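You operate a simulated robot arm through the tools that you are given. There is no shell and no other tool. Be economical: measure what you need, move in short steps, check, and stop when the job is done.

The job below is to be done with a simulated robot arm. You get a single attempt, and the scene is never put back.

## Task
Put the silica pack that says "10 %" from the long work table top on top of the duster block and the silica pack marked "50 %" on the blue weighing dish.

It is judged by the outcome, as a careful person would: the job done as asked, and still so three seconds after it is handed in. It fails if anything else is knocked over, pushed out of place, dropped, spilled or broken.

## Robot
A 7-joint arm with a two-finger parallel gripper, fixed in place. Base frame: the origin is at the foot of the arm, x ahead of it, y to its left, z up; the work surface is at about z = 0. Readings come in mm, degrees, newtons and seconds.
With the tool pointing down near the work surface it reaches from about 240 to 620 mm from the base axis. Its first joint turns from -66.0 to 66.0 degrees. Payload 2.6 kg.
The TCP is the grasp point between the finger pads, 30 mm short of the fingertips. In the tool frame z runs along the fingers and y along their closing line. The gripper opens to 94 mm. The fingers are 28 mm wide and 10 mm thick; the gripper's body (50 by 96 mm) begins 55 mm behind the TCP.
Orientation is that of the tool frame in the base frame, as a unit quaternion [w, x, y, z]. With the fingers straight down and closing along the base's y, the tool's x points along the base's -x, its y along +y and its z along -z.

## Interface
- The arm moves only by the tool send_rows. Its arguments are lists of equal length, an entry for each row: "hand": the finger opening in mm, from 0 to 94; "slide": the shift along the base's x, y, z in mm, a list of three; "turn": the turn, a rotation vector about the base's x, y, z in degrees, a list of three. In form: {"hand": [hand, ...], "slide": [[dx, dy, dz], ...], "turn": [[rx, ry, rz], ...]}. A call has 1 to 12 rows; each row is the pose to reach, as a shift and turn from the pose commanded when the call began. Rows are played at 5 a second. More than 50 mm and 8.6 degrees between two rows, or a gripper value outside its range, and nothing of the call is played. Where a pose cannot be reached the arm comes as near as it can. A force on the tool above 40 N (or 10 N above the force at the start of the call, whichever is more), or a blocked arm, ends the call early, and 0.2 s more pass. Each finger travels about 72 mm/s and halts on what it meets, pressing with about 27 N; the grip force reading is that of the motor and also rises with nothing between the fingers. The clock runs only during rows and for 0.2 s after the last one: add rows that repeat a pose to give the fingers time. The reply holds the time, the measured pose of the TCP, the force on the tool along the base axes, the opening and the grip force, in the units named above and with some noise, and new pictures: "show" is both (left out), scene, wrist or none.
- Cameras (640 x 400 px; columns grow to the right, rows downward): "scene" is fixed at [51.3, 459.2, 553.6]; the picture's right is [-0.48, -0.88, 0.00], its down [-0.59, 0.33, -0.73] and it looks along [0.64, -0.35, -0.68] (base axes); focal length 296 px, centre (320, 200). "wrist" rides on the gripper at [76, 14, -102] in the tool frame; the picture's right is [-0.18, 0.98, 0.00], its down [-0.75, -0.14, -0.64] and it looks along [-0.63, -0.12, 0.77] (tool axes); focal length 243 px, centre (320, 200). There is no depth. A picture from a camera that has moved, and an enlarged one, comes with that camera's place and axes in the base frame and with its lens.
- zoom(camera, box): a new picture of the part [left, top, right, bottom] of that camera's present view, enlarged. No time passes.
- finish_job(): hands the job in; it is judged then, once.

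Work in short steps. Places have to be worked out from the pictures, the camera data and where the tool is seen: move nearer, look again, correct. Check each grasp and each placing, and mend what went wrong. You have 90 turns and 170 pictures in all, those below and enlarged ones among them. Open the gripper and draw the arm clear of the work before you hand the job in, unless the task says otherwise; then end with one line.

The tools are called after ">>>" by a JSON object that holds its "name" and its "arguments". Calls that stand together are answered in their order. send_rows: Moves the arm, as the interface text tells. Its arguments: {"type":"object","properties":{"hand":{"type":"array","items":{"type":"number"}},"slide":{"type":"array","items":{"type":"array","items":{"type":"number"}}},"turn":{"type":"array","items":{"type":"array","items":{"type":"number"}}},"show":{"type":"string","enum":["both","scene","wrist","none"]}},"required":["hand","slide","turn"]} The other tools are called the same way: zoom (camera, box) takes an enlarged picture of a part of a camera's view; finish_job () hands the job in.

At the start:

```text
clock: 0.0
tcp_pos: [470.5, 74.9, 278.5]
ee_rot: [0.0, 0.0, 1.0, 0.0]
wrist_force: [0.2, 1.2, -0.1]
grip_width: 94.1
finger_force: 0.0
```

scene: 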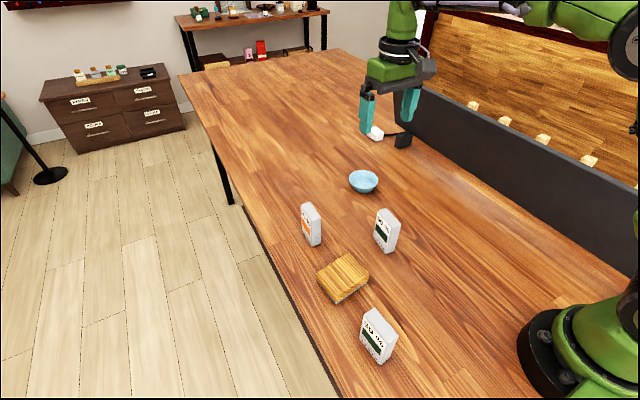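
wrist: 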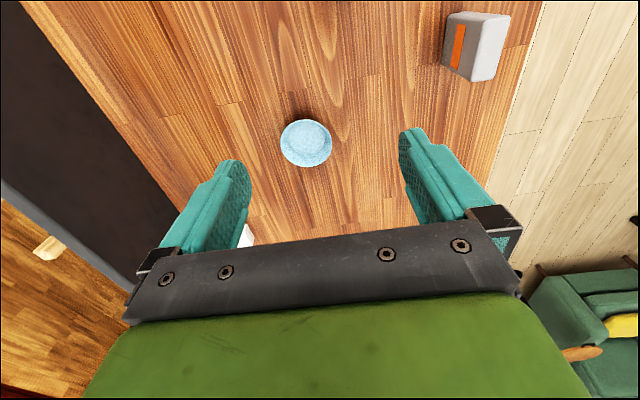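

I'll zoom on the three packs and the block to read the labels.

>>> {"name": "zoom", "arguments": {"camera": "scene", "box": [280, 160, 420, 260]}}

>>> {"name": "zoom", "arguments": {"camera": "scene", "box": [300, 240, 420, 370]}}

```text
4.00 times, centred on (350, 210) of scene
camera zoom: at [51.3, 459.2, 553.6], right [-0.48, -0.88, 0.0], down [-0.59, 0.33, -0.73], along [0.64, -0.35, -0.68], focal length 1183 px, centre (200, 160)
```

zoom: 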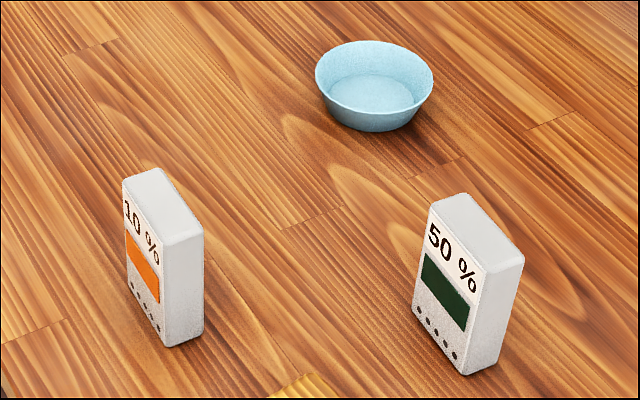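

```text
3.08 times, centred on (360, 305) of scene
camera zoom: at [51.3, 459.2, 553.6], right [-0.48, -0.88, 0.0], down [-0.59, 0.33, -0.73], along [0.64, -0.35, -0.68], focal length 910 px, centre (197, -123)
```

zoom: 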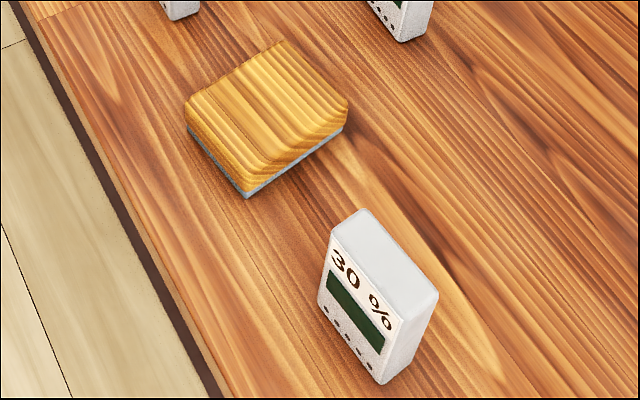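

The "10 %" pack is upright near (466, 256), the "50 %" near (368, 115). Both are about 50×24×90 mm and thin along y. The dish is near (560, 38) and the block near (327, 255). I'll move above the 50 % pack for a closer look.

>>> {"name": "send_rows", "arguments": {"hand": [94, 94, 94, 94], "slide": [[-35, 13, -20], [-70, 26, -50], [-102, 40, -80], [-102, 40, -100]], "turn": [[0, 0, 0], [0, 0, 0], [0, 0, 0], [0, 0, 0]]}}

```text
clock: 1.0
tcp_pos: [367.9, 115.0, 179.7]
ee_rot: [0.0, 0.0, 1.0, 0.0]
wrist_force: [-0.8, -0.2, 0.4]
grip_width: 94.0
finger_force: 0.1
camera wrist: at [291.9, 129.8, 282.3], right [0.19, 0.98, 0.0], down [0.75, -0.14, 0.64], along [0.63, -0.12, -0.77], focal length 243 px, centre (320, 200)
```

scene: 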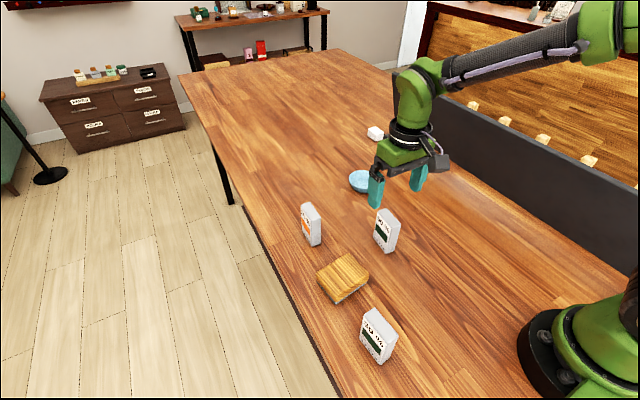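
wrist: 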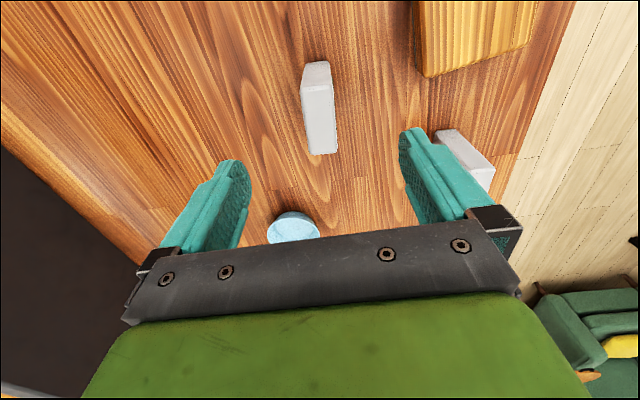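

The 50 % pack is between the fingers; I'll zoom in to fix its pose.

>>> {"name": "zoom", "arguments": {"camera": "wrist", "box": [260, 40, 380, 170]}}

>>> {"name": "zoom", "arguments": {"camera": "wrist", "box": [400, 0, 560, 100]}}

```text
3.08 times, centred on (320, 105) of wrist
camera zoom: at [291.9, 129.8, 282.3], right [0.19, 0.98, 0.0], down [0.75, -0.14, 0.64], along [0.63, -0.12, -0.77], focal length 746 px, centre (320, 492)
```

zoom: 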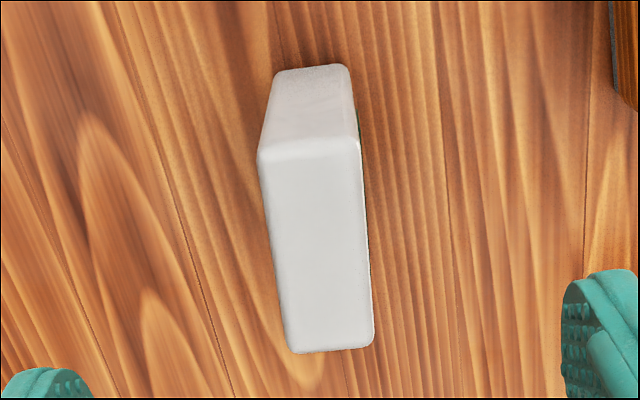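

```text
4.00 times, centred on (480, 50) of wrist
camera zoom: at [291.9, 129.8, 282.3], right [0.19, 0.98, 0.0], down [0.75, -0.14, 0.64], along [0.63, -0.12, -0.77], focal length 970 px, centre (-320, 800)
```

zoom: 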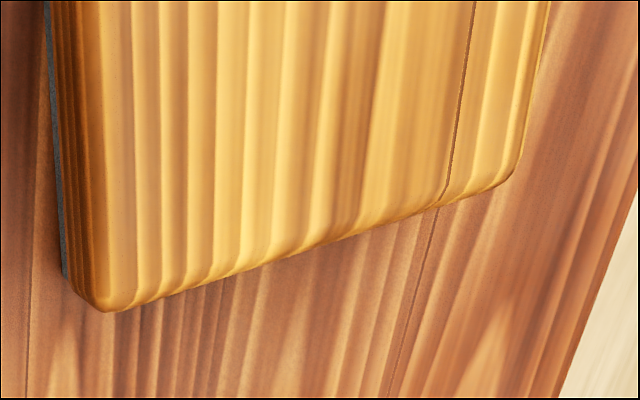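

The 50 % pack is centred near (370, 115) and yawed about -4.5°. I'll turn the tool to match, go down to TCP z = 65 and close.

>>> {"name": "send_rows", "arguments": {"hand": [94, 94, 94, 94, 94], "slide": [[2, 0, -30], [2, 0, -60], [2, 0, -90], [2, 0, -115], [2, 0, -115]], "turn": [[0, 0, -4.5], [0, 0, -4.5], [0, 0, -4.5], [0, 0, -4.5], [0, 0, -4.5]]}}

>>> {"name": "send_rows", "arguments": {"hand": [50, 22, 15, 15, 15], "slide": [[0, 0, 0], [0, 0, 0], [0, 0, 0], [0, 0, 0], [0, 0, 0]], "turn": [[0, 0, 0], [0, 0, 0], [0, 0, 0], [0, 0, 0], [0, 0, 0]]}}

```text
clock: 2.2
tcp_pos: [369.8, 114.6, 63.1]
ee_rot: [0.0, 0.04, 0.999, 0.0]
wrist_force: [-0.8, -1.0, 0.7]
grip_width: 94.0
finger_force: 0.0
camera wrist: at [295.5, 134.6, 165.7], right [0.26, 0.97, 0.0], down [0.74, -0.2, 0.64], along [0.62, -0.17, -0.77], focal length 243 px, centre (320, 200)
```

scene: 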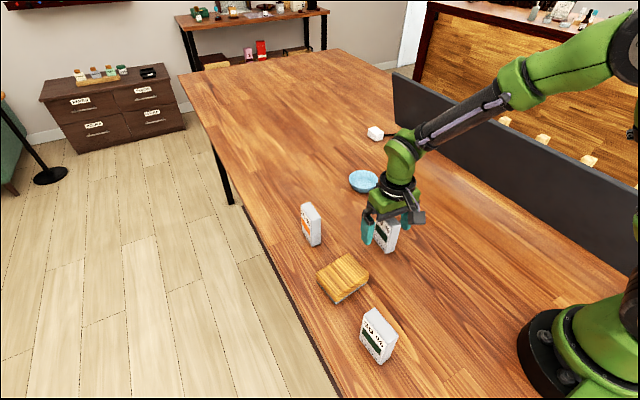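
wrist: 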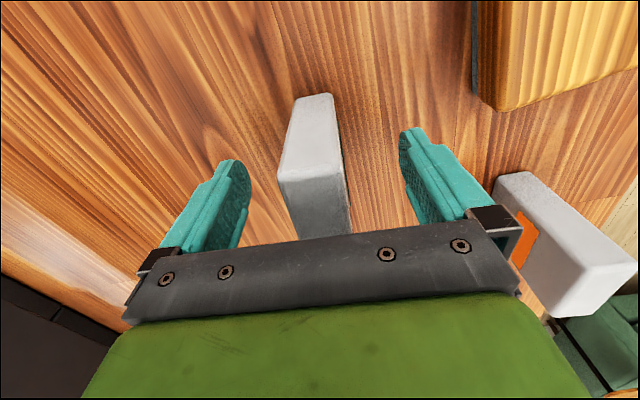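

```text
clock: 3.4
tcp_pos: [370.7, 113.9, 62.5]
ee_rot: [0.0, 0.04, 0.999, 0.0]
wrist_force: [-0.4, -0.2, 0.3]
grip_width: 30.1
finger_force: 27.0
camera wrist: at [295.5, 134.6, 166.1], right [0.26, 0.97, 0.0], down [0.74, -0.2, 0.64], along [0.62, -0.17, -0.77], focal length 243 px, centre (320, 200)
```

scene: 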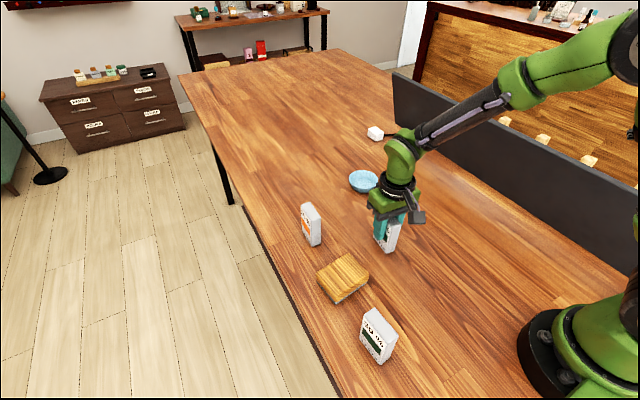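
wrist: 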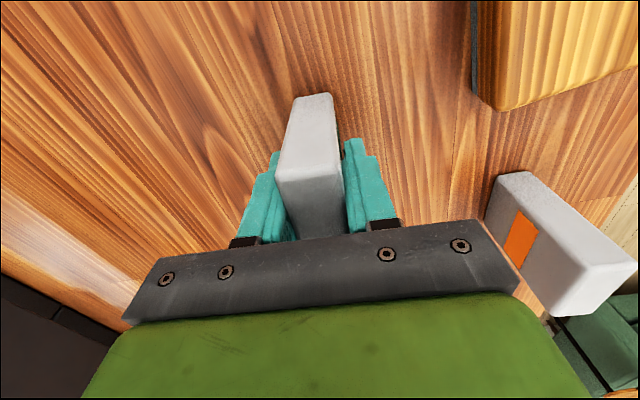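

Pack gripped (opening 30 mm). I'll lift it 90 mm and carry it towards the dish, stopping short to look.

>>> {"name": "send_rows", "arguments": {"hand": [15, 15, 15, 15, 15, 15, 15], "slide": [[0, 0, 30], [0, 0, 65], [0, 0, 100], [35, -15, 110], [70, -35, 110], [105, -50, 110], [110, -50, 110]], "turn": [[0, 0, 0], [0, 0, 0], [0, 0, 0], [0, 0, 2], [0, 0, 4], [0, 0, 4.5], [0, 0, 4.5]]}}

>>> {"name": "zoom", "arguments": {"camera": "scene", "box": [320, 110, 460, 200]}}

>>> {"name": "zoom", "arguments": {"camera": "wrist", "box": [220, 80, 420, 240]}}

```text
clock: 5.0
tcp_pos: [480.9, 65.2, 173.5]
ee_rot: [0.001, 0.0, 1.0, 0.0]
wrist_force: [-0.3, -0.4, -1.1]
grip_width: 29.7
finger_force: 26.3
camera wrist: at [403.7, 79.5, 277.3], right [0.18, 0.98, 0.0], down [0.75, -0.14, 0.64], along [0.63, -0.12, -0.77], focal length 243 px, centre (320, 200)
```

scene: 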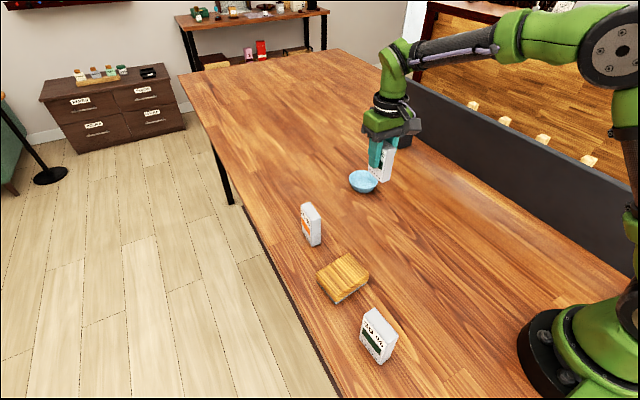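
wrist: 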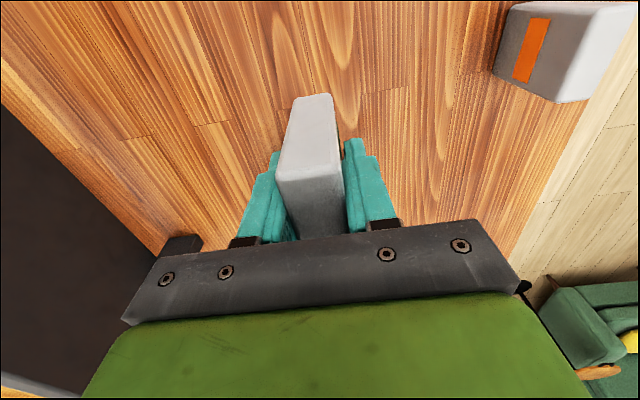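

```text
4.44 times, centred on (390, 155) of scene
camera zoom: at [51.3, 459.2, 553.6], right [-0.48, -0.88, 0.0], down [-0.59, 0.33, -0.73], along [0.64, -0.35, -0.68], focal length 1314 px, centre (9, 400)
```

zoom: 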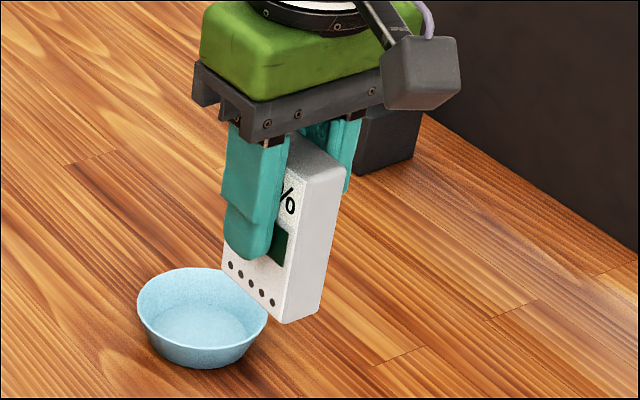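

```text
2.50 times, centred on (320, 160) of wrist
camera zoom: at [403.7, 79.5, 277.3], right [0.18, 0.98, 0.0], down [0.75, -0.14, 0.64], along [0.63, -0.12, -0.77], focal length 606 px, centre (320, 300)
```

zoom: 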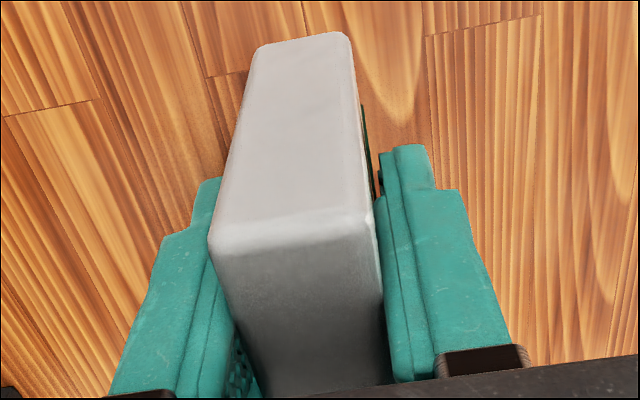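

Pack is held squarely, centred on the TCP. I'll move over the dish (~(560, 38)) and lower to about 60 mm under-clearance, then compare in the picture.

>>> {"name": "send_rows", "arguments": {"hand": [15, 15, 15, 15, 15], "slide": [[30, -10, 0], [60, -20, 0], [79.5, -27, 0], [79.5, -27, -35], [79.5, -27, -55]], "turn": [[0, 0, 0], [0, 0, 0], [0, 0, 0], [0, 0, 0], [0, 0, 0]]}}

>>> {"name": "zoom", "arguments": {"camera": "scene", "box": [320, 130, 420, 200]}}

>>> {"name": "zoom", "arguments": {"camera": "wrist", "box": [220, 40, 420, 200]}}

```text
clock: 6.2
tcp_pos: [560.0, 38.4, 119.4]
ee_rot: [0.0, 0.001, 1.0, 0.0]
wrist_force: [-1.0, 0.3, -0.9]
grip_width: 29.9
finger_force: 27.8
camera wrist: at [484.0, 53.4, 222.2], right [0.19, 0.98, 0.0], down [0.75, -0.14, 0.64], along [0.63, -0.12, -0.77], focal length 243 px, centre (320, 200)
```

scene: 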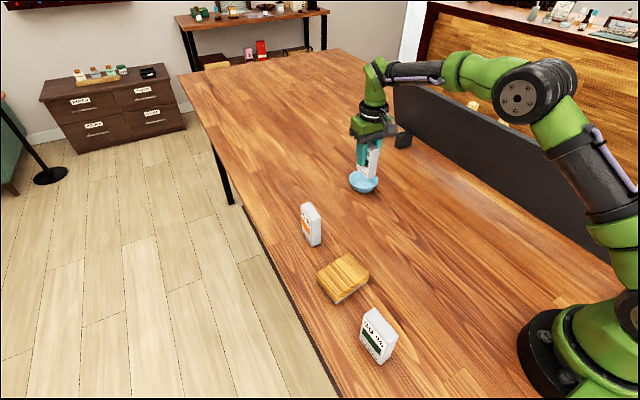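
wrist: 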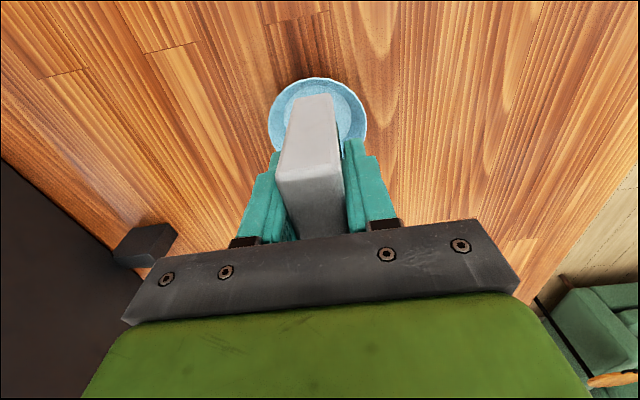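

```text
5.71 times, centred on (370, 165) of scene
camera zoom: at [51.3, 459.2, 553.6], right [-0.48, -0.88, 0.0], down [-0.59, 0.33, -0.73], along [0.64, -0.35, -0.68], focal length 1690 px, centre (34, 400)
```

zoom: 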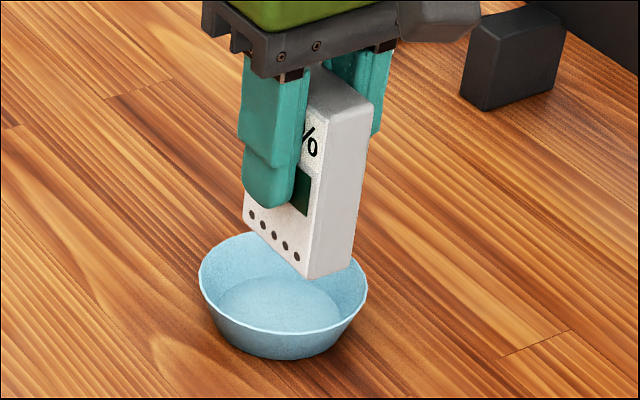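

```text
2.50 times, centred on (320, 120) of wrist
camera zoom: at [484.0, 53.4, 222.2], right [0.19, 0.98, 0.0], down [0.75, -0.14, 0.64], along [0.63, -0.12, -0.77], focal length 606 px, centre (320, 400)
```

zoom: 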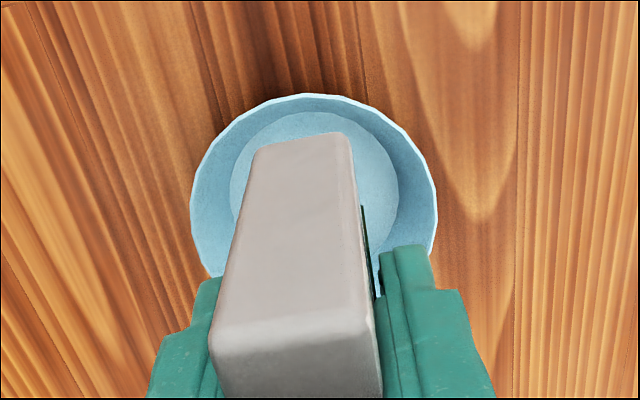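

The dish centre seems about 6 mm further out (≈(567, 37)). I'll correct that and lower the pack to just above the rim, then re-check.

>>> {"name": "send_rows", "arguments": {"hand": [15, 15, 15], "slide": [[6.5, -1, 0], [6.5, -1, -20], [6.5, -1, -20]], "turn": [[0, 0, 0], [0, 0, 0], [0, 0, 0]], "show": "none"}}

>>> {"name": "zoom", "arguments": {"camera": "scene", "box": [330, 140, 400, 200]}}

>>> {"name": "zoom", "arguments": {"camera": "wrist", "box": [250, 60, 390, 160]}}

```text
clock: 7.0
tcp_pos: [566.9, 37.9, 99.4]
ee_rot: [0.0, 0.001, 1.0, 0.0]
wrist_force: [-0.4, 0.4, -1.8]
grip_width: 29.9
finger_force: 26.9
```

```text
6.67 times, centred on (365, 170) of scene
camera zoom: at [51.3, 459.2, 553.6], right [-0.48, -0.88, 0.0], down [-0.59, 0.33, -0.73], along [0.64, -0.35, -0.68], focal length 1971 px, centre (20, 400)
```

zoom: 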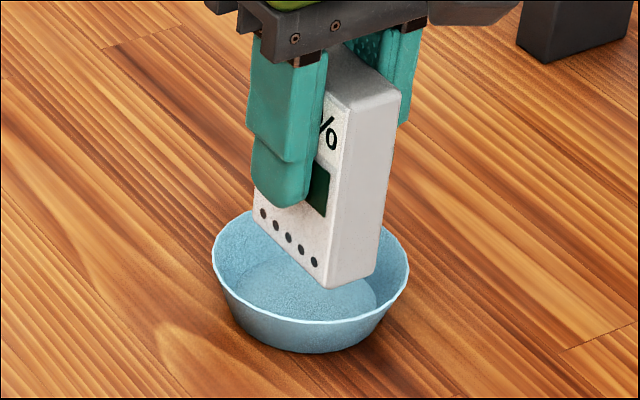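

```text
4.00 times, centred on (320, 110) of wrist
camera zoom: at [490.2, 52.5, 202.4], right [0.19, 0.98, 0.0], down [0.75, -0.14, 0.64], along [0.63, -0.12, -0.77], focal length 970 px, centre (320, 560)
```

zoom: 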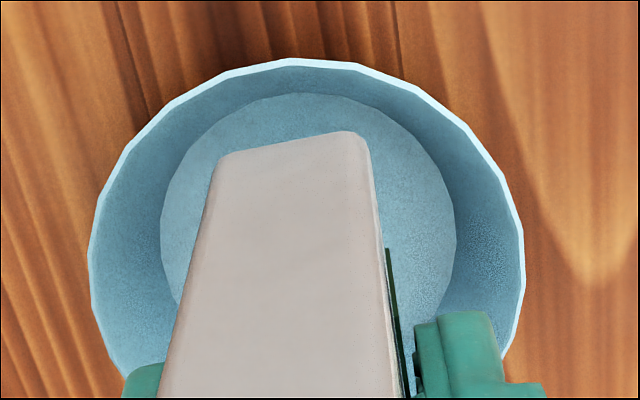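

The pack is centred over the dish within a couple of mm in both views. I'll lower it nearly to the dish floor.

>>> {"name": "send_rows", "arguments": {"hand": [15, 15, 15, 15], "slide": [[0, 0, -12], [0, 0, -22], [0, 0, -28], [0, 0, -30]], "turn": [[0, 0, 0], [0, 0, 0], [0, 0, 0], [0, 0, 0]], "show": "none"}}

>>> {"name": "zoom", "arguments": {"camera": "scene", "box": [330, 140, 400, 200]}}

>>> {"name": "zoom", "arguments": {"camera": "wrist", "box": [250, 60, 390, 160]}}

```text
clock: 8.0
tcp_pos: [568.7, 37.8, 72.3]
ee_rot: [0.004, 0.001, 1.0, 0.0]
wrist_force: [-2.5, -0.5, 22.8]
grip_width: 30.4
finger_force: 26.7
```

```text
6.67 times, centred on (365, 170) of scene
camera zoom: at [51.2, 459.2, 553.7], right [-0.48, -0.88, 0.0], down [-0.59, 0.33, -0.73], along [0.64, -0.35, -0.68], focal length 1971 px, centre (20, 400)
```

zoom: 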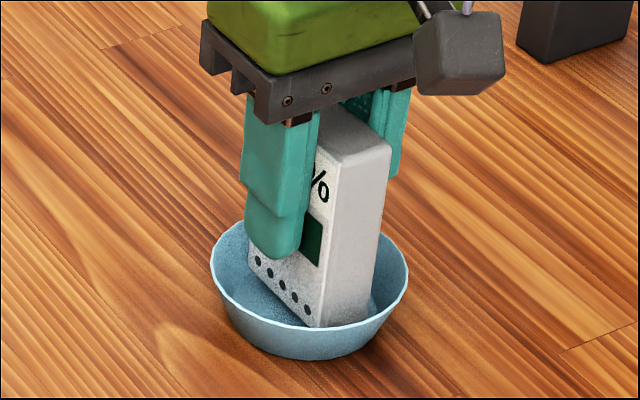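

```text
4.00 times, centred on (320, 110) of wrist
camera zoom: at [490.9, 52.1, 174.4], right [0.19, 0.98, 0.0], down [0.75, -0.14, 0.65], along [0.64, -0.12, -0.76], focal length 970 px, centre (320, 560)
```

zoom: 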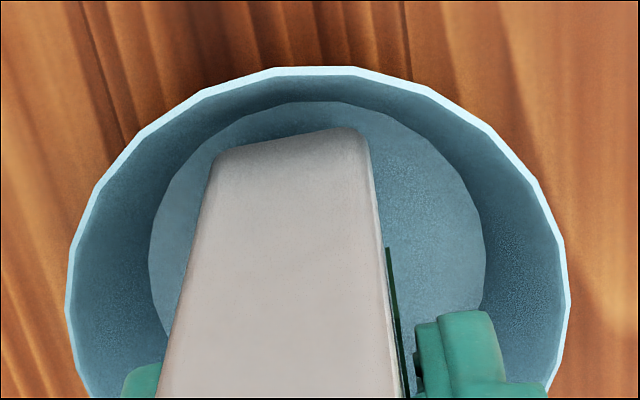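

There's contact at 22.8 N, slightly high, and the views show the pack is about 2.5 mm too far out and 3 mm too far to -y, so it's touching the wall. I'll raise, shift and lower again.

>>> {"name": "send_rows", "arguments": {"hand": [15, 15, 15, 15, 15], "slide": [[0, 0, 8], [-2.5, 3, 8], [-2.5, 3, 4], [-2.5, 3, 1], [-2.5, 3, 0]], "turn": [[0, 0, 0], [0, 0, 0], [0, 0, 0], [0, 0, 0], [0, 0, 0]], "show": "none"}}

>>> {"name": "zoom", "arguments": {"camera": "scene", "box": [330, 140, 400, 200]}}

>>> {"name": "zoom", "arguments": {"camera": "wrist", "box": [250, 60, 390, 160]}}

```text
clock: 9.2
tcp_pos: [565.6, 41.0, 70.7]
ee_rot: [0.001, 0.001, 1.0, 0.0]
wrist_force: [-2.8, -0.7, 11.6]
grip_width: 29.7
finger_force: 26.4
```

```text
6.67 times, centred on (365, 170) of scene
camera zoom: at [51.2, 459.2, 553.6], right [-0.48, -0.88, 0.0], down [-0.59, 0.33, -0.73], along [0.64, -0.35, -0.68], focal length 1971 px, centre (20, 400)
```

zoom: 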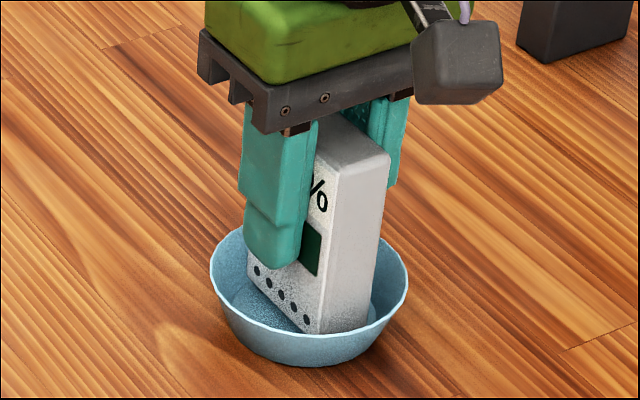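

```text
4.00 times, centred on (320, 110) of wrist
camera zoom: at [488.0, 55.0, 173.1], right [0.19, 0.98, 0.0], down [0.75, -0.14, 0.64], along [0.63, -0.12, -0.77], focal length 970 px, centre (320, 560)
```

zoom: 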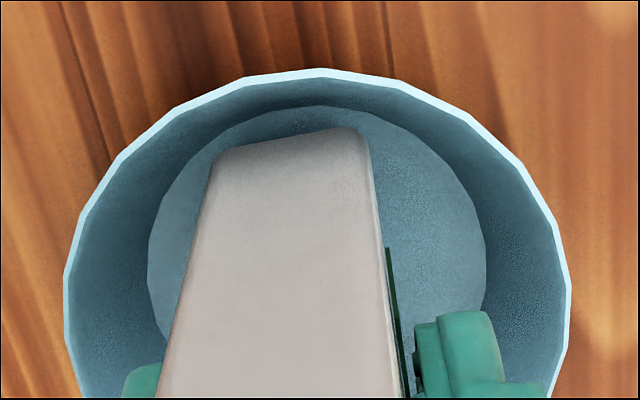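

The dish nudged about 3 mm with the pack, which fits snugly, and the pack now sits on or near the floor. I'll relieve the preload and open a little, watching whether the pack stays upright.

>>> {"name": "send_rows", "arguments": {"hand": [15, 33, 38, 44, 44], "slide": [[0, 0, 1], [0, 0, 1], [0, 0, 1], [0, 0, 1], [0, 0, 1]], "turn": [[0, 0, 0], [0, 0, 0], [0, 0, 0], [0, 0, 0], [0, 0, 0]], "show": "none"}}

>>> {"name": "zoom", "arguments": {"camera": "scene", "box": [330, 140, 400, 200]}}

>>> {"name": "zoom", "arguments": {"camera": "wrist", "box": [230, 60, 400, 240]}}

```text
clock: 10.4
tcp_pos: [564.2, 39.9, 69.5]
ee_rot: [0.001, 0.0, 1.0, 0.0]
wrist_force: [0.5, 0.0, 0.2]
grip_width: 44.1
finger_force: 0.2
```

```text
6.67 times, centred on (365, 170) of scene
camera zoom: at [51.3, 459.2, 553.6], right [-0.48, -0.88, 0.0], down [-0.59, 0.33, -0.73], along [0.64, -0.35, -0.68], focal length 1971 px, centre (20, 400)
```

zoom: 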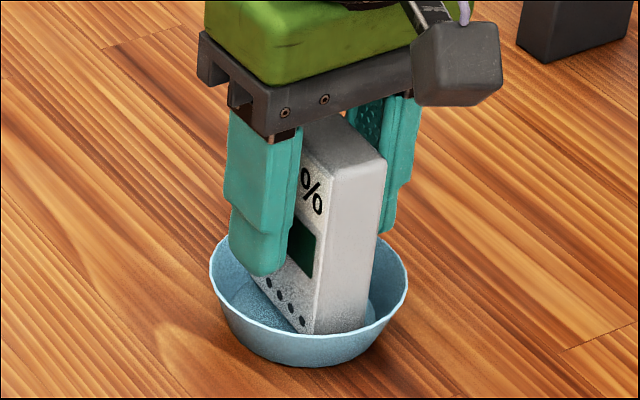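

```text
2.22 times, centred on (315, 150) of wrist
camera zoom: at [487.6, 55.3, 172.7], right [0.18, 0.98, 0.0], down [0.75, -0.14, 0.64], along [0.63, -0.12, -0.77], focal length 539 px, centre (331, 311)
```

zoom: 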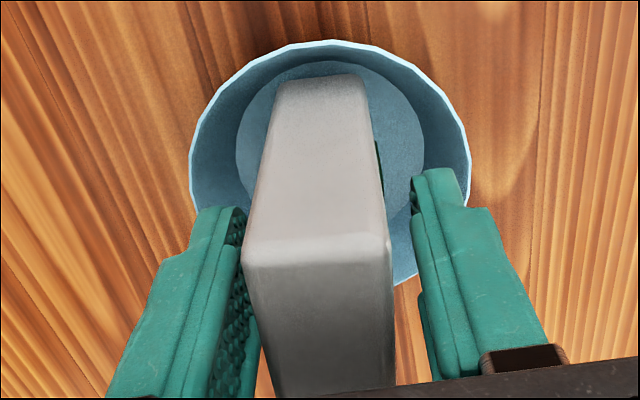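

Released, the pack tilted slightly because its -y edge was on the dish wall. I'll re-grip to square it, lift clear of the walls and measure again.

>>> {"name": "send_rows", "arguments": {"hand": [36, 25, 15, 15, 15, 15], "slide": [[0, 0, 0], [0, 0, 0], [0, 0, 0], [0, 0, 0], [0, 0, 10], [0, 0, 25]], "turn": [[0, 0, 0], [0, 0, 0], [0, 0, 0], [0, 0, 0], [0, 0, 0], [0, 0, 0]], "show": "none"}}

>>> {"name": "zoom", "arguments": {"camera": "scene", "box": [330, 140, 400, 200]}}

>>> {"name": "zoom", "arguments": {"camera": "wrist", "box": [230, 60, 400, 240]}}

```text
clock: 11.8
tcp_pos: [564.0, 41.7, 95.2]
ee_rot: [0.0, 0.001, 1.0, 0.0]
wrist_force: [0.6, -0.6, -0.7]
grip_width: 30.0
finger_force: 27.3
```

```text
6.67 times, centred on (365, 170) of scene
camera zoom: at [51.3, 459.2, 553.6], right [-0.48, -0.88, 0.0], down [-0.59, 0.33, -0.73], along [0.64, -0.35, -0.68], focal length 1971 px, centre (20, 400)
```

zoom: 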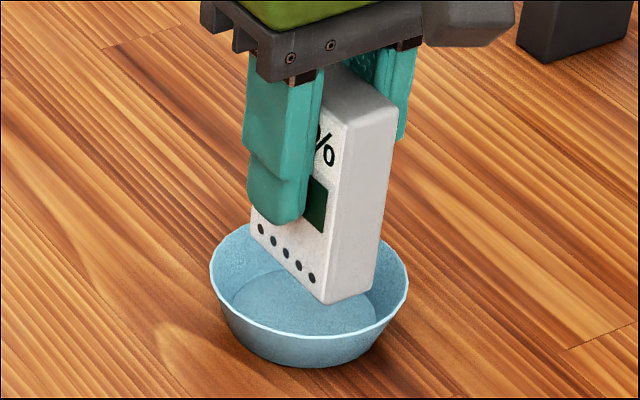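

```text
2.22 times, centred on (315, 150) of wrist
camera zoom: at [487.1, 56.0, 197.0], right [0.18, 0.98, 0.0], down [0.75, -0.14, 0.64], along [0.63, -0.12, -0.77], focal length 539 px, centre (331, 311)
```

zoom: 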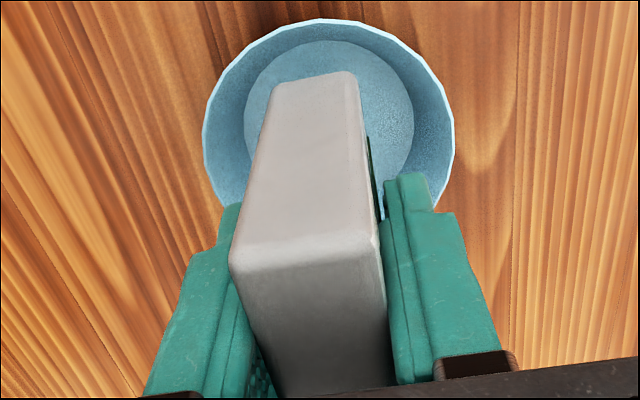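

The fit is tight, within about 1 mm. Views suggest the pack needs a small +y shift. I'll shift 1.5 mm and lower gently.

>>> {"name": "send_rows", "arguments": {"hand": [15, 15, 15, 15, 15], "slide": [[0.5, 1.5, 0], [0.5, 1.5, -10], [0.5, 1.5, -18], [0.5, 1.5, -23], [0.5, 1.5, -25]], "turn": [[0, 0, 0], [0, 0, 0], [0, 0, 0], [0, 0, 0], [0, 0, 0]], "show": "none"}}

>>> {"name": "zoom", "arguments": {"camera": "scene", "box": [330, 140, 400, 200]}}

>>> {"name": "zoom", "arguments": {"camera": "wrist", "box": [230, 60, 400, 240]}}

```text
clock: 13.0
tcp_pos: [564.8, 42.8, 70.9]
ee_rot: [0.0, 0.001, 1.0, 0.0]
wrist_force: [-0.6, 0.2, 3.5]
grip_width: 29.7
finger_force: 26.7
```

```text
6.67 times, centred on (365, 170) of scene
camera zoom: at [51.3, 459.2, 553.6], right [-0.48, -0.88, 0.0], down [-0.59, 0.33, -0.73], along [0.64, -0.35, -0.68], focal length 1971 px, centre (20, 400)
```

zoom: 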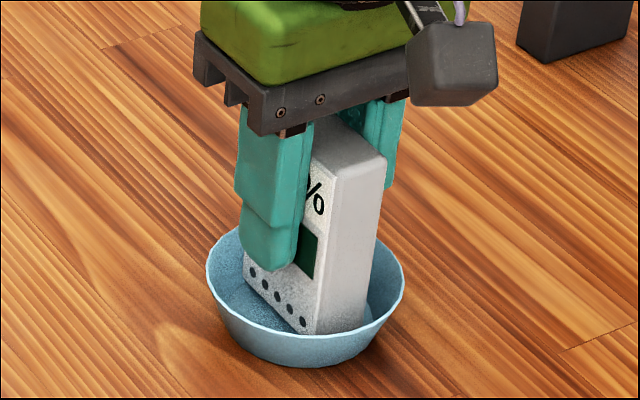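

```text
2.22 times, centred on (315, 150) of wrist
camera zoom: at [488.4, 56.7, 172.7], right [0.19, 0.98, 0.0], down [0.75, -0.14, 0.64], along [0.63, -0.12, -0.77], focal length 539 px, centre (331, 311)
```

zoom: 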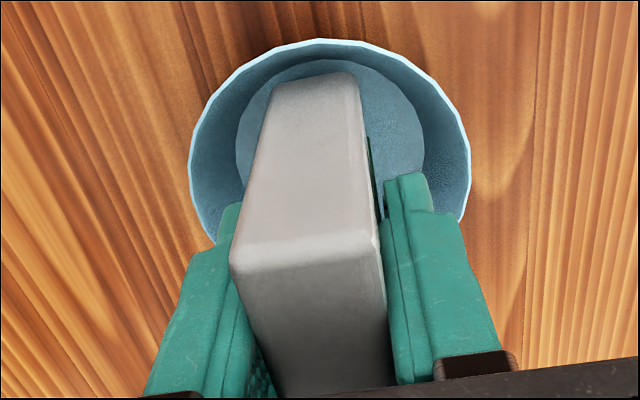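

Contact is now light (3.5 N) at the same depth and the pack looks centred. I'll release a little and check for tilt.

>>> {"name": "send_rows", "arguments": {"hand": [31, 33, 35, 38, 38], "slide": [[0, 0, 0.5], [0, 0, 0.5], [0, 0, 0.5], [0, 0, 0.5], [0, 0, 0.5]], "turn": [[0, 0, 0], [0, 0, 0], [0, 0, 0], [0, 0, 0], [0, 0, 0]], "show": "none"}}

>>> {"name": "zoom", "arguments": {"camera": "scene", "box": [330, 140, 400, 200]}}

>>> {"name": "zoom", "arguments": {"camera": "wrist", "box": [230, 60, 400, 240]}}

```text
clock: 14.2
tcp_pos: [565.2, 42.7, 68.9]
ee_rot: [0.0, 0.0, 1.0, 0.0]
wrist_force: [0.3, 0.2, 0.1]
grip_width: 37.9
finger_force: 0.1
```

```text
6.67 times, centred on (365, 170) of scene
camera zoom: at [51.3, 459.2, 553.6], right [-0.48, -0.88, 0.0], down [-0.59, 0.33, -0.73], along [0.64, -0.35, -0.68], focal length 1971 px, centre (20, 400)
```

zoom: 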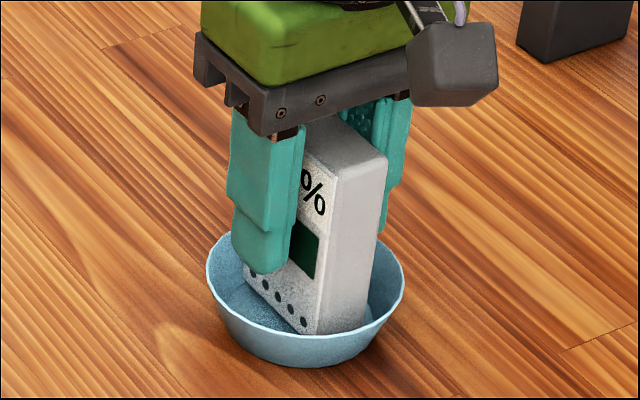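

```text
2.22 times, centred on (315, 150) of wrist
camera zoom: at [488.3, 56.5, 172.5], right [0.18, 0.98, 0.0], down [0.75, -0.14, 0.64], along [0.63, -0.12, -0.77], focal length 539 px, centre (331, 311)
```

zoom: 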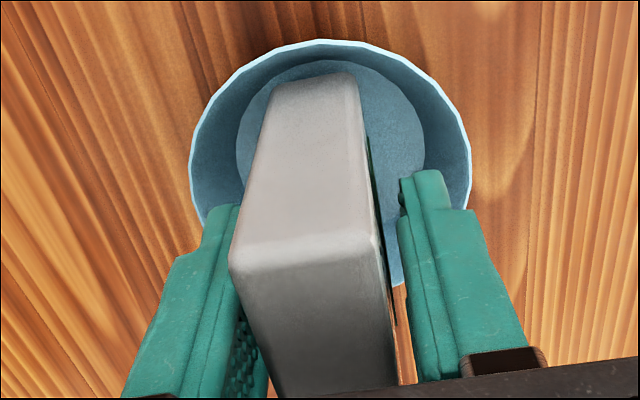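

The pack stands by itself with no tilt. I'll open a bit more and retreat straight up.

>>> {"name": "send_rows", "arguments": {"hand": [44, 50, 50, 50, 50, 50, 50], "slide": [[0, 0, 0], [0, 0, 0], [0, 0, 0], [0, 0, 10], [0, 0, 30], [0, 0, 70], [0, 0, 110]], "turn": [[0, 0, 0], [0, 0, 0], [0, 0, 0], [0, 0, 0], [0, 0, 0], [0, 0, 0], [0, 0, 0]]}}

>>> {"name": "zoom", "arguments": {"camera": "scene", "box": [330, 120, 400, 200]}}

```text
clock: 15.8
tcp_pos: [564.1, 42.4, 179.6]
ee_rot: [0.0, 0.0, 1.0, 0.0]
wrist_force: [0.4, 0.3, 0.1]
grip_width: 50.1
finger_force: 0.0
camera wrist: at [487.4, 56.4, 283.0], right [0.18, 0.98, 0.0], down [0.75, -0.14, 0.64], along [0.63, -0.12, -0.77], focal length 243 px, centre (320, 200)
```

scene: 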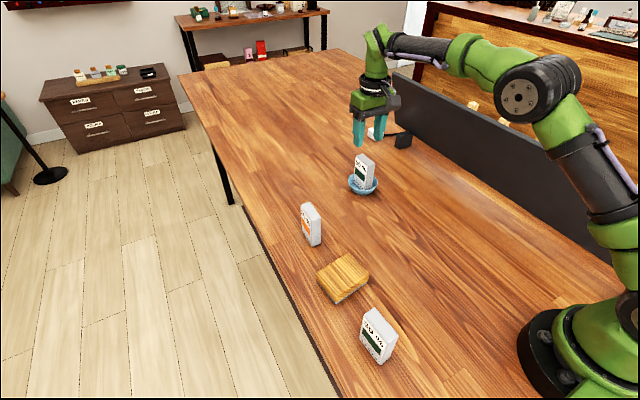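
wrist: 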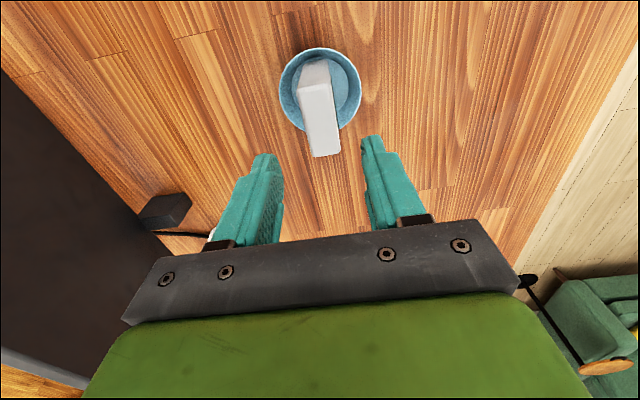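

```text
5.00 times, centred on (365, 160) of scene
camera zoom: at [51.3, 459.2, 553.6], right [-0.48, -0.88, 0.0], down [-0.59, 0.33, -0.73], along [0.64, -0.35, -0.68], focal length 1478 px, centre (95, 400)
```

zoom: 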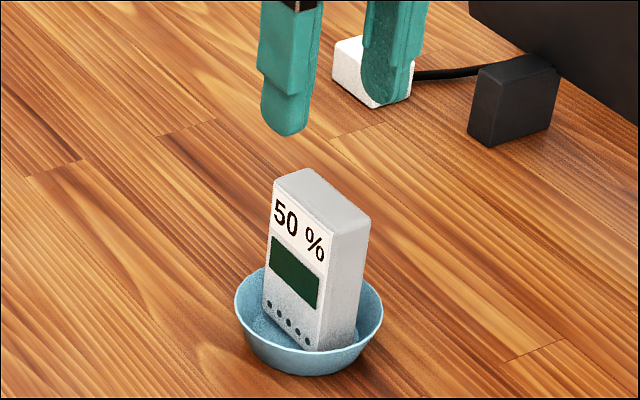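

The 50 % pack stands upright in the dish. Next I'll move above the 10 % pack (~(467, 256)) with the gripper open.

>>> {"name": "send_rows", "arguments": {"hand": [60, 70, 80, 94, 94, 94, 94], "slide": [[-16, 36, 10], [-32, 72, 10], [-48, 108, 10], [-64, 144, 10], [-80, 180, 10], [-97, 213, 0], [-97, 213, 0]], "turn": [[0, 0, 0], [0, 0, 0], [0, 0, 0], [0, 0, 0], [0, 0, 0], [0, 0, 0], [0, 0, 0]]}}

>>> {"name": "zoom", "arguments": {"camera": "wrist", "box": [260, 40, 380, 170]}}

```text
clock: 17.4
tcp_pos: [465.9, 256.5, 180.5]
ee_rot: [0.0, 0.0, 1.0, 0.0]
wrist_force: [-0.2, 0.2, -0.1]
grip_width: 94.2
finger_force: 0.1
camera wrist: at [390.2, 270.4, 283.0], right [0.18, 0.98, 0.0], down [0.75, -0.14, 0.64], along [0.63, -0.12, -0.77], focal length 243 px, centre (320, 200)
```

scene: 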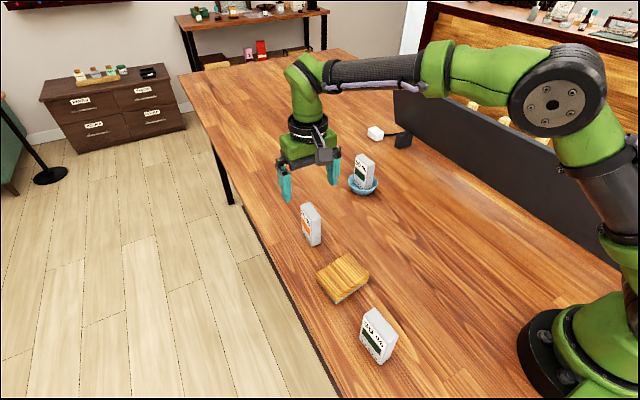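
wrist: 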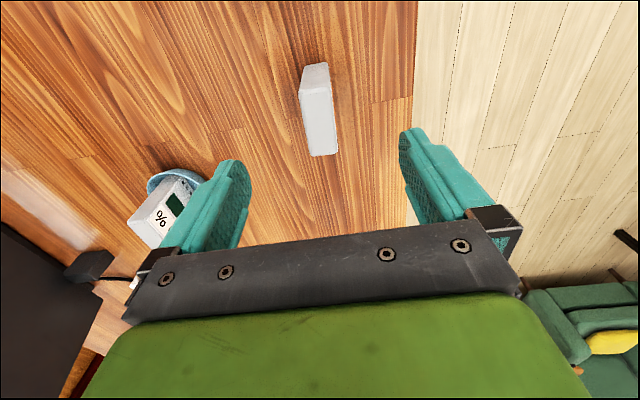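

```text
3.08 times, centred on (320, 105) of wrist
camera zoom: at [390.2, 270.4, 283.0], right [0.18, 0.98, 0.0], down [0.75, -0.14, 0.64], along [0.63, -0.12, -0.77], focal length 746 px, centre (320, 492)
```

zoom: 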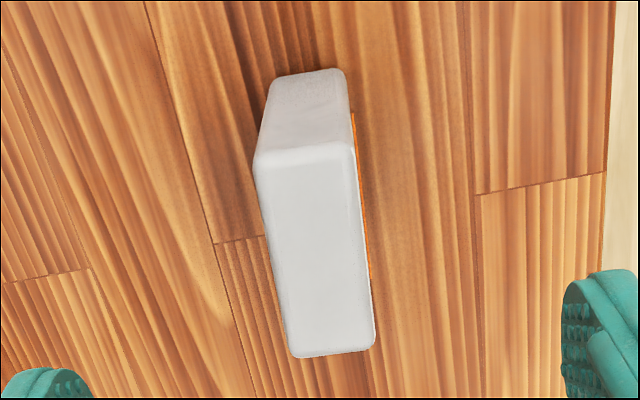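

The 10 % pack is centred near (468, 256.5) with yaw about -2.5°. I'll descend and grip.

>>> {"name": "send_rows", "arguments": {"hand": [94, 94, 94, 94, 94, 60, 30, 15, 15, 15], "slide": [[2, 0, -30], [2, 0, -60], [2, 0, -90], [2, 0, -117], [2, 0, -117], [2, 0, -117], [2, 0, -117], [2, 0, -117], [2, 0, -117], [2, 0, -117]], "turn": [[0, 0, -2.5], [0, 0, -2.5], [0, 0, -2.5], [0, 0, -2.5], [0, 0, -2.5], [0, 0, -2.5], [0, 0, -2.5], [0, 0, -2.5], [0, 0, -2.5], [0, 0, -2.5]]}}

```text
clock: 19.6
tcp_pos: [469.4, 257.1, 64.7]
ee_rot: [0.0, 0.022, 1.0, 0.0]
wrist_force: [-0.2, 0.0, 0.1]
grip_width: 29.9
finger_force: 26.8
camera wrist: at [393.7, 274.6, 166.4], right [0.23, 0.97, 0.0], down [0.75, -0.17, 0.64], along [0.63, -0.15, -0.77], focal length 243 px, centre (320, 200)
```

scene: 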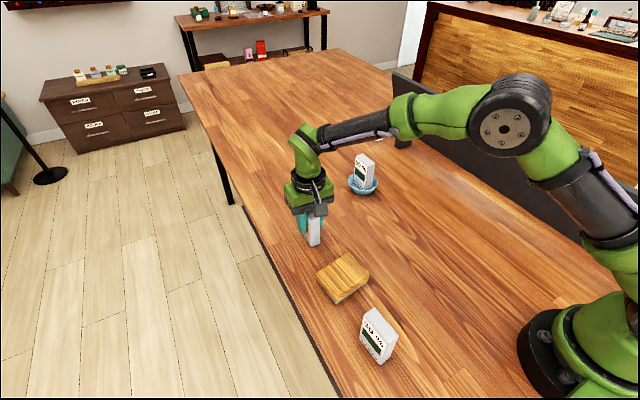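
wrist: 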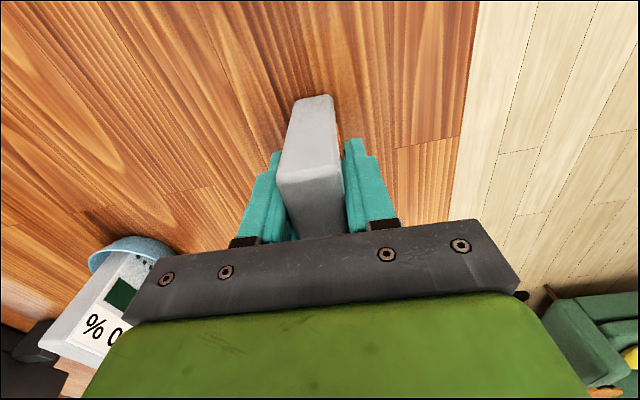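

Gripped. I'll lift and carry it back over the block (~(327, 255)), turning towards the block's yaw (~+8°), and stay high to look.

>>> {"name": "send_rows", "arguments": {"hand": [15, 15, 15, 15, 15, 15, 15, 15], "slide": [[0, 0, 30], [0, 0, 70], [0, 0, 115], [-35, 0, 115], [-70, 0, 115], [-105, 0, 115], [-141, -1, 115], [-141, -1, 115]], "turn": [[0, 0, 0], [0, 0, 0], [0, 0, 0], [0, 0, 3], [0, 0, 6], [0, 0, 9], [0, 0, 10.5], [0, 0, 10.5]]}}

>>> {"name": "zoom", "arguments": {"camera": "scene", "box": [280, 200, 420, 310]}}

>>> {"name": "zoom", "arguments": {"camera": "wrist", "box": [220, 20, 420, 180]}}

```text
clock: 21.4
tcp_pos: [329.4, 256.4, 178.2]
ee_rot: [0.001, -0.069, 0.998, 0.0]
wrist_force: [0.2, 0.7, -0.8]
grip_width: 29.9
finger_force: 27.3
camera wrist: at [250.4, 260.3, 280.3], right [0.05, 1.0, 0.0], down [0.77, -0.04, 0.64], along [0.64, -0.03, -0.77], focal length 243 px, centre (320, 200)
```

scene: 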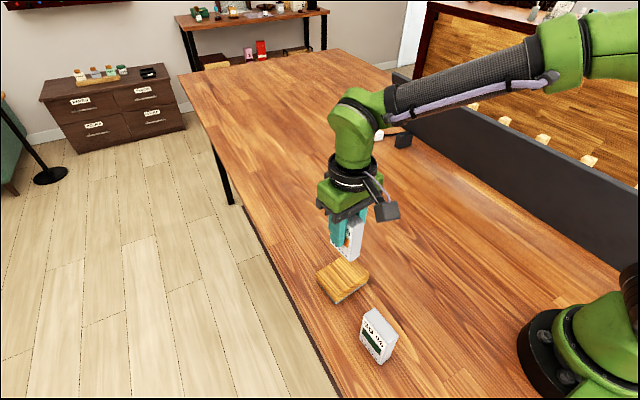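
wrist: 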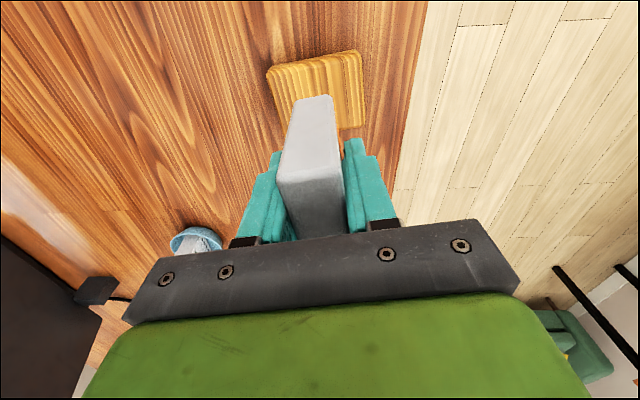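

```text
3.64 times, centred on (350, 255) of scene
camera zoom: at [51.3, 459.2, 553.6], right [-0.48, -0.88, 0.0], down [-0.59, 0.33, -0.73], along [0.64, -0.35, -0.68], focal length 1075 px, centre (211, 0)
```

zoom: 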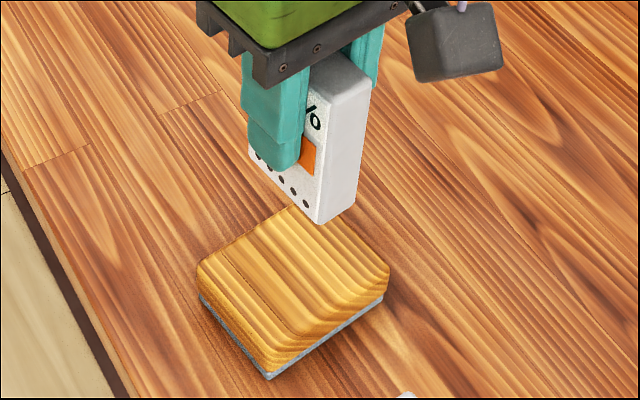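

```text
2.50 times, centred on (320, 100) of wrist
camera zoom: at [250.4, 260.3, 280.3], right [0.05, 1.0, 0.0], down [0.77, -0.04, 0.64], along [0.64, -0.03, -0.77], focal length 606 px, centre (320, 450)
```

zoom: 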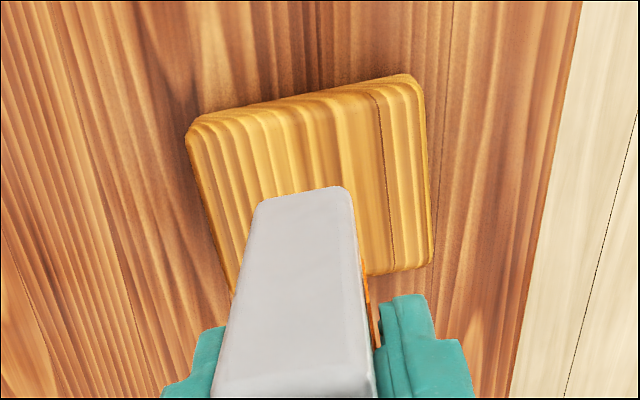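

The block top is centred at about (329.5, 256) with yaw ~7.5°, directly below the pack. I'll lower close to the top, about 10 mm above, and check.

>>> {"name": "send_rows", "arguments": {"hand": [15, 15, 15, 15], "slide": [[0, 0, -30], [0, 0, -55], [0, 0, -68], [0, 0, -70]], "turn": [[0, 0, 0], [0, 0, 0], [0, 0, 0], [0, 0, 0]], "show": "none"}}

>>> {"name": "zoom", "arguments": {"camera": "scene", "box": [300, 210, 390, 310]}}

>>> {"name": "zoom", "arguments": {"camera": "wrist", "box": [220, 20, 420, 180]}}

```text
clock: 22.4
tcp_pos: [329.3, 255.7, 107.8]
ee_rot: [0.0, -0.069, 0.998, -0.001]
wrist_force: [-0.7, 0.2, -0.3]
grip_width: 29.8
finger_force: 26.9
```

```text
4.00 times, centred on (345, 260) of scene
camera zoom: at [51.3, 459.2, 553.6], right [-0.48, -0.88, 0.0], down [-0.59, 0.33, -0.73], along [0.64, -0.35, -0.68], focal length 1183 px, centre (220, -40)
```

zoom: 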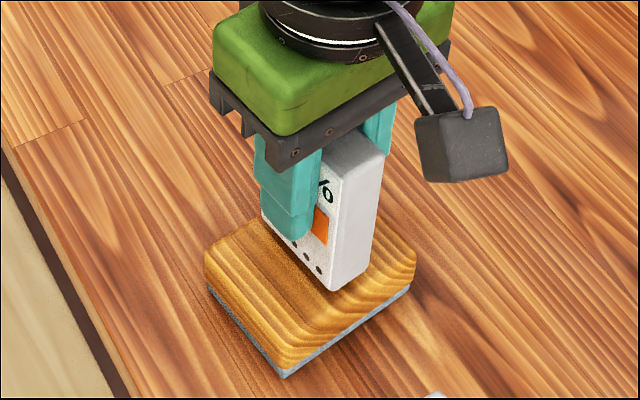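

```text
2.50 times, centred on (320, 100) of wrist
camera zoom: at [250.6, 258.4, 210.5], right [0.05, 1.0, 0.0], down [0.77, -0.04, 0.64], along [0.64, -0.03, -0.77], focal length 606 px, centre (320, 450)
```

zoom: 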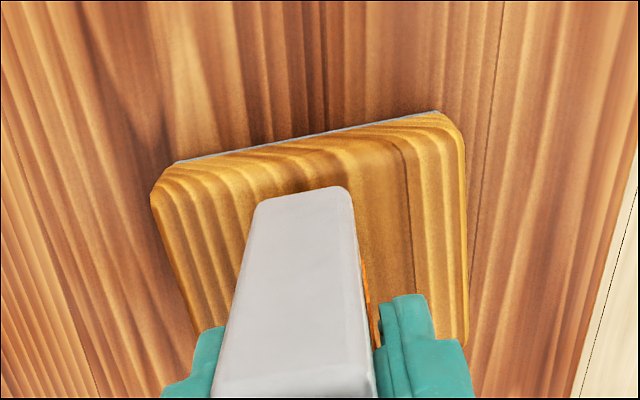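

Alignment over the block is good. I'll lower in small steps until contact.

>>> {"name": "send_rows", "arguments": {"hand": [15, 15, 15, 15, 15, 15, 15], "slide": [[0, 0, -4], [0, 0, -7], [0, 0, -9], [0, 0, -11], [0, 0, -12], [0, 0, -13], [0, 0, -14]], "turn": [[0, 0, 0], [0, 0, 0], [0, 0, 0], [0, 0, 0], [0, 0, 0], [0, 0, 0], [0, 0, 0]], "show": "none"}}

>>> {"name": "zoom", "arguments": {"camera": "scene", "box": [300, 210, 390, 310]}}

```text
clock: 24.0
tcp_pos: [329.9, 255.2, 93.4]
ee_rot: [0.002, -0.07, 0.998, 0.001]
wrist_force: [0.4, -1.4, 21.8]
grip_width: 30.5
finger_force: 26.8
```

```text
4.00 times, centred on (345, 260) of scene
camera zoom: at [51.2, 459.1, 553.7], right [-0.48, -0.88, 0.0], down [-0.59, 0.33, -0.73], along [0.64, -0.35, -0.68], focal length 1183 px, centre (220, -40)
```

zoom: 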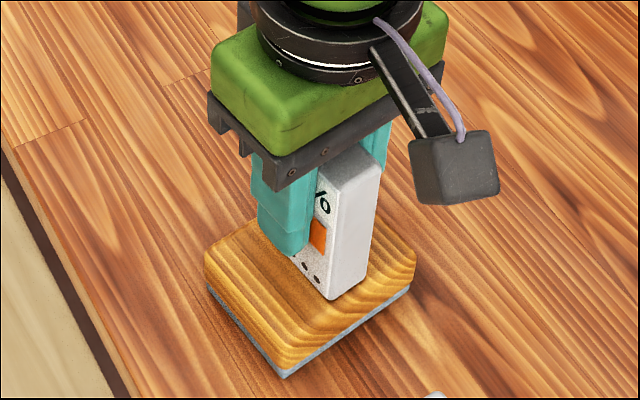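

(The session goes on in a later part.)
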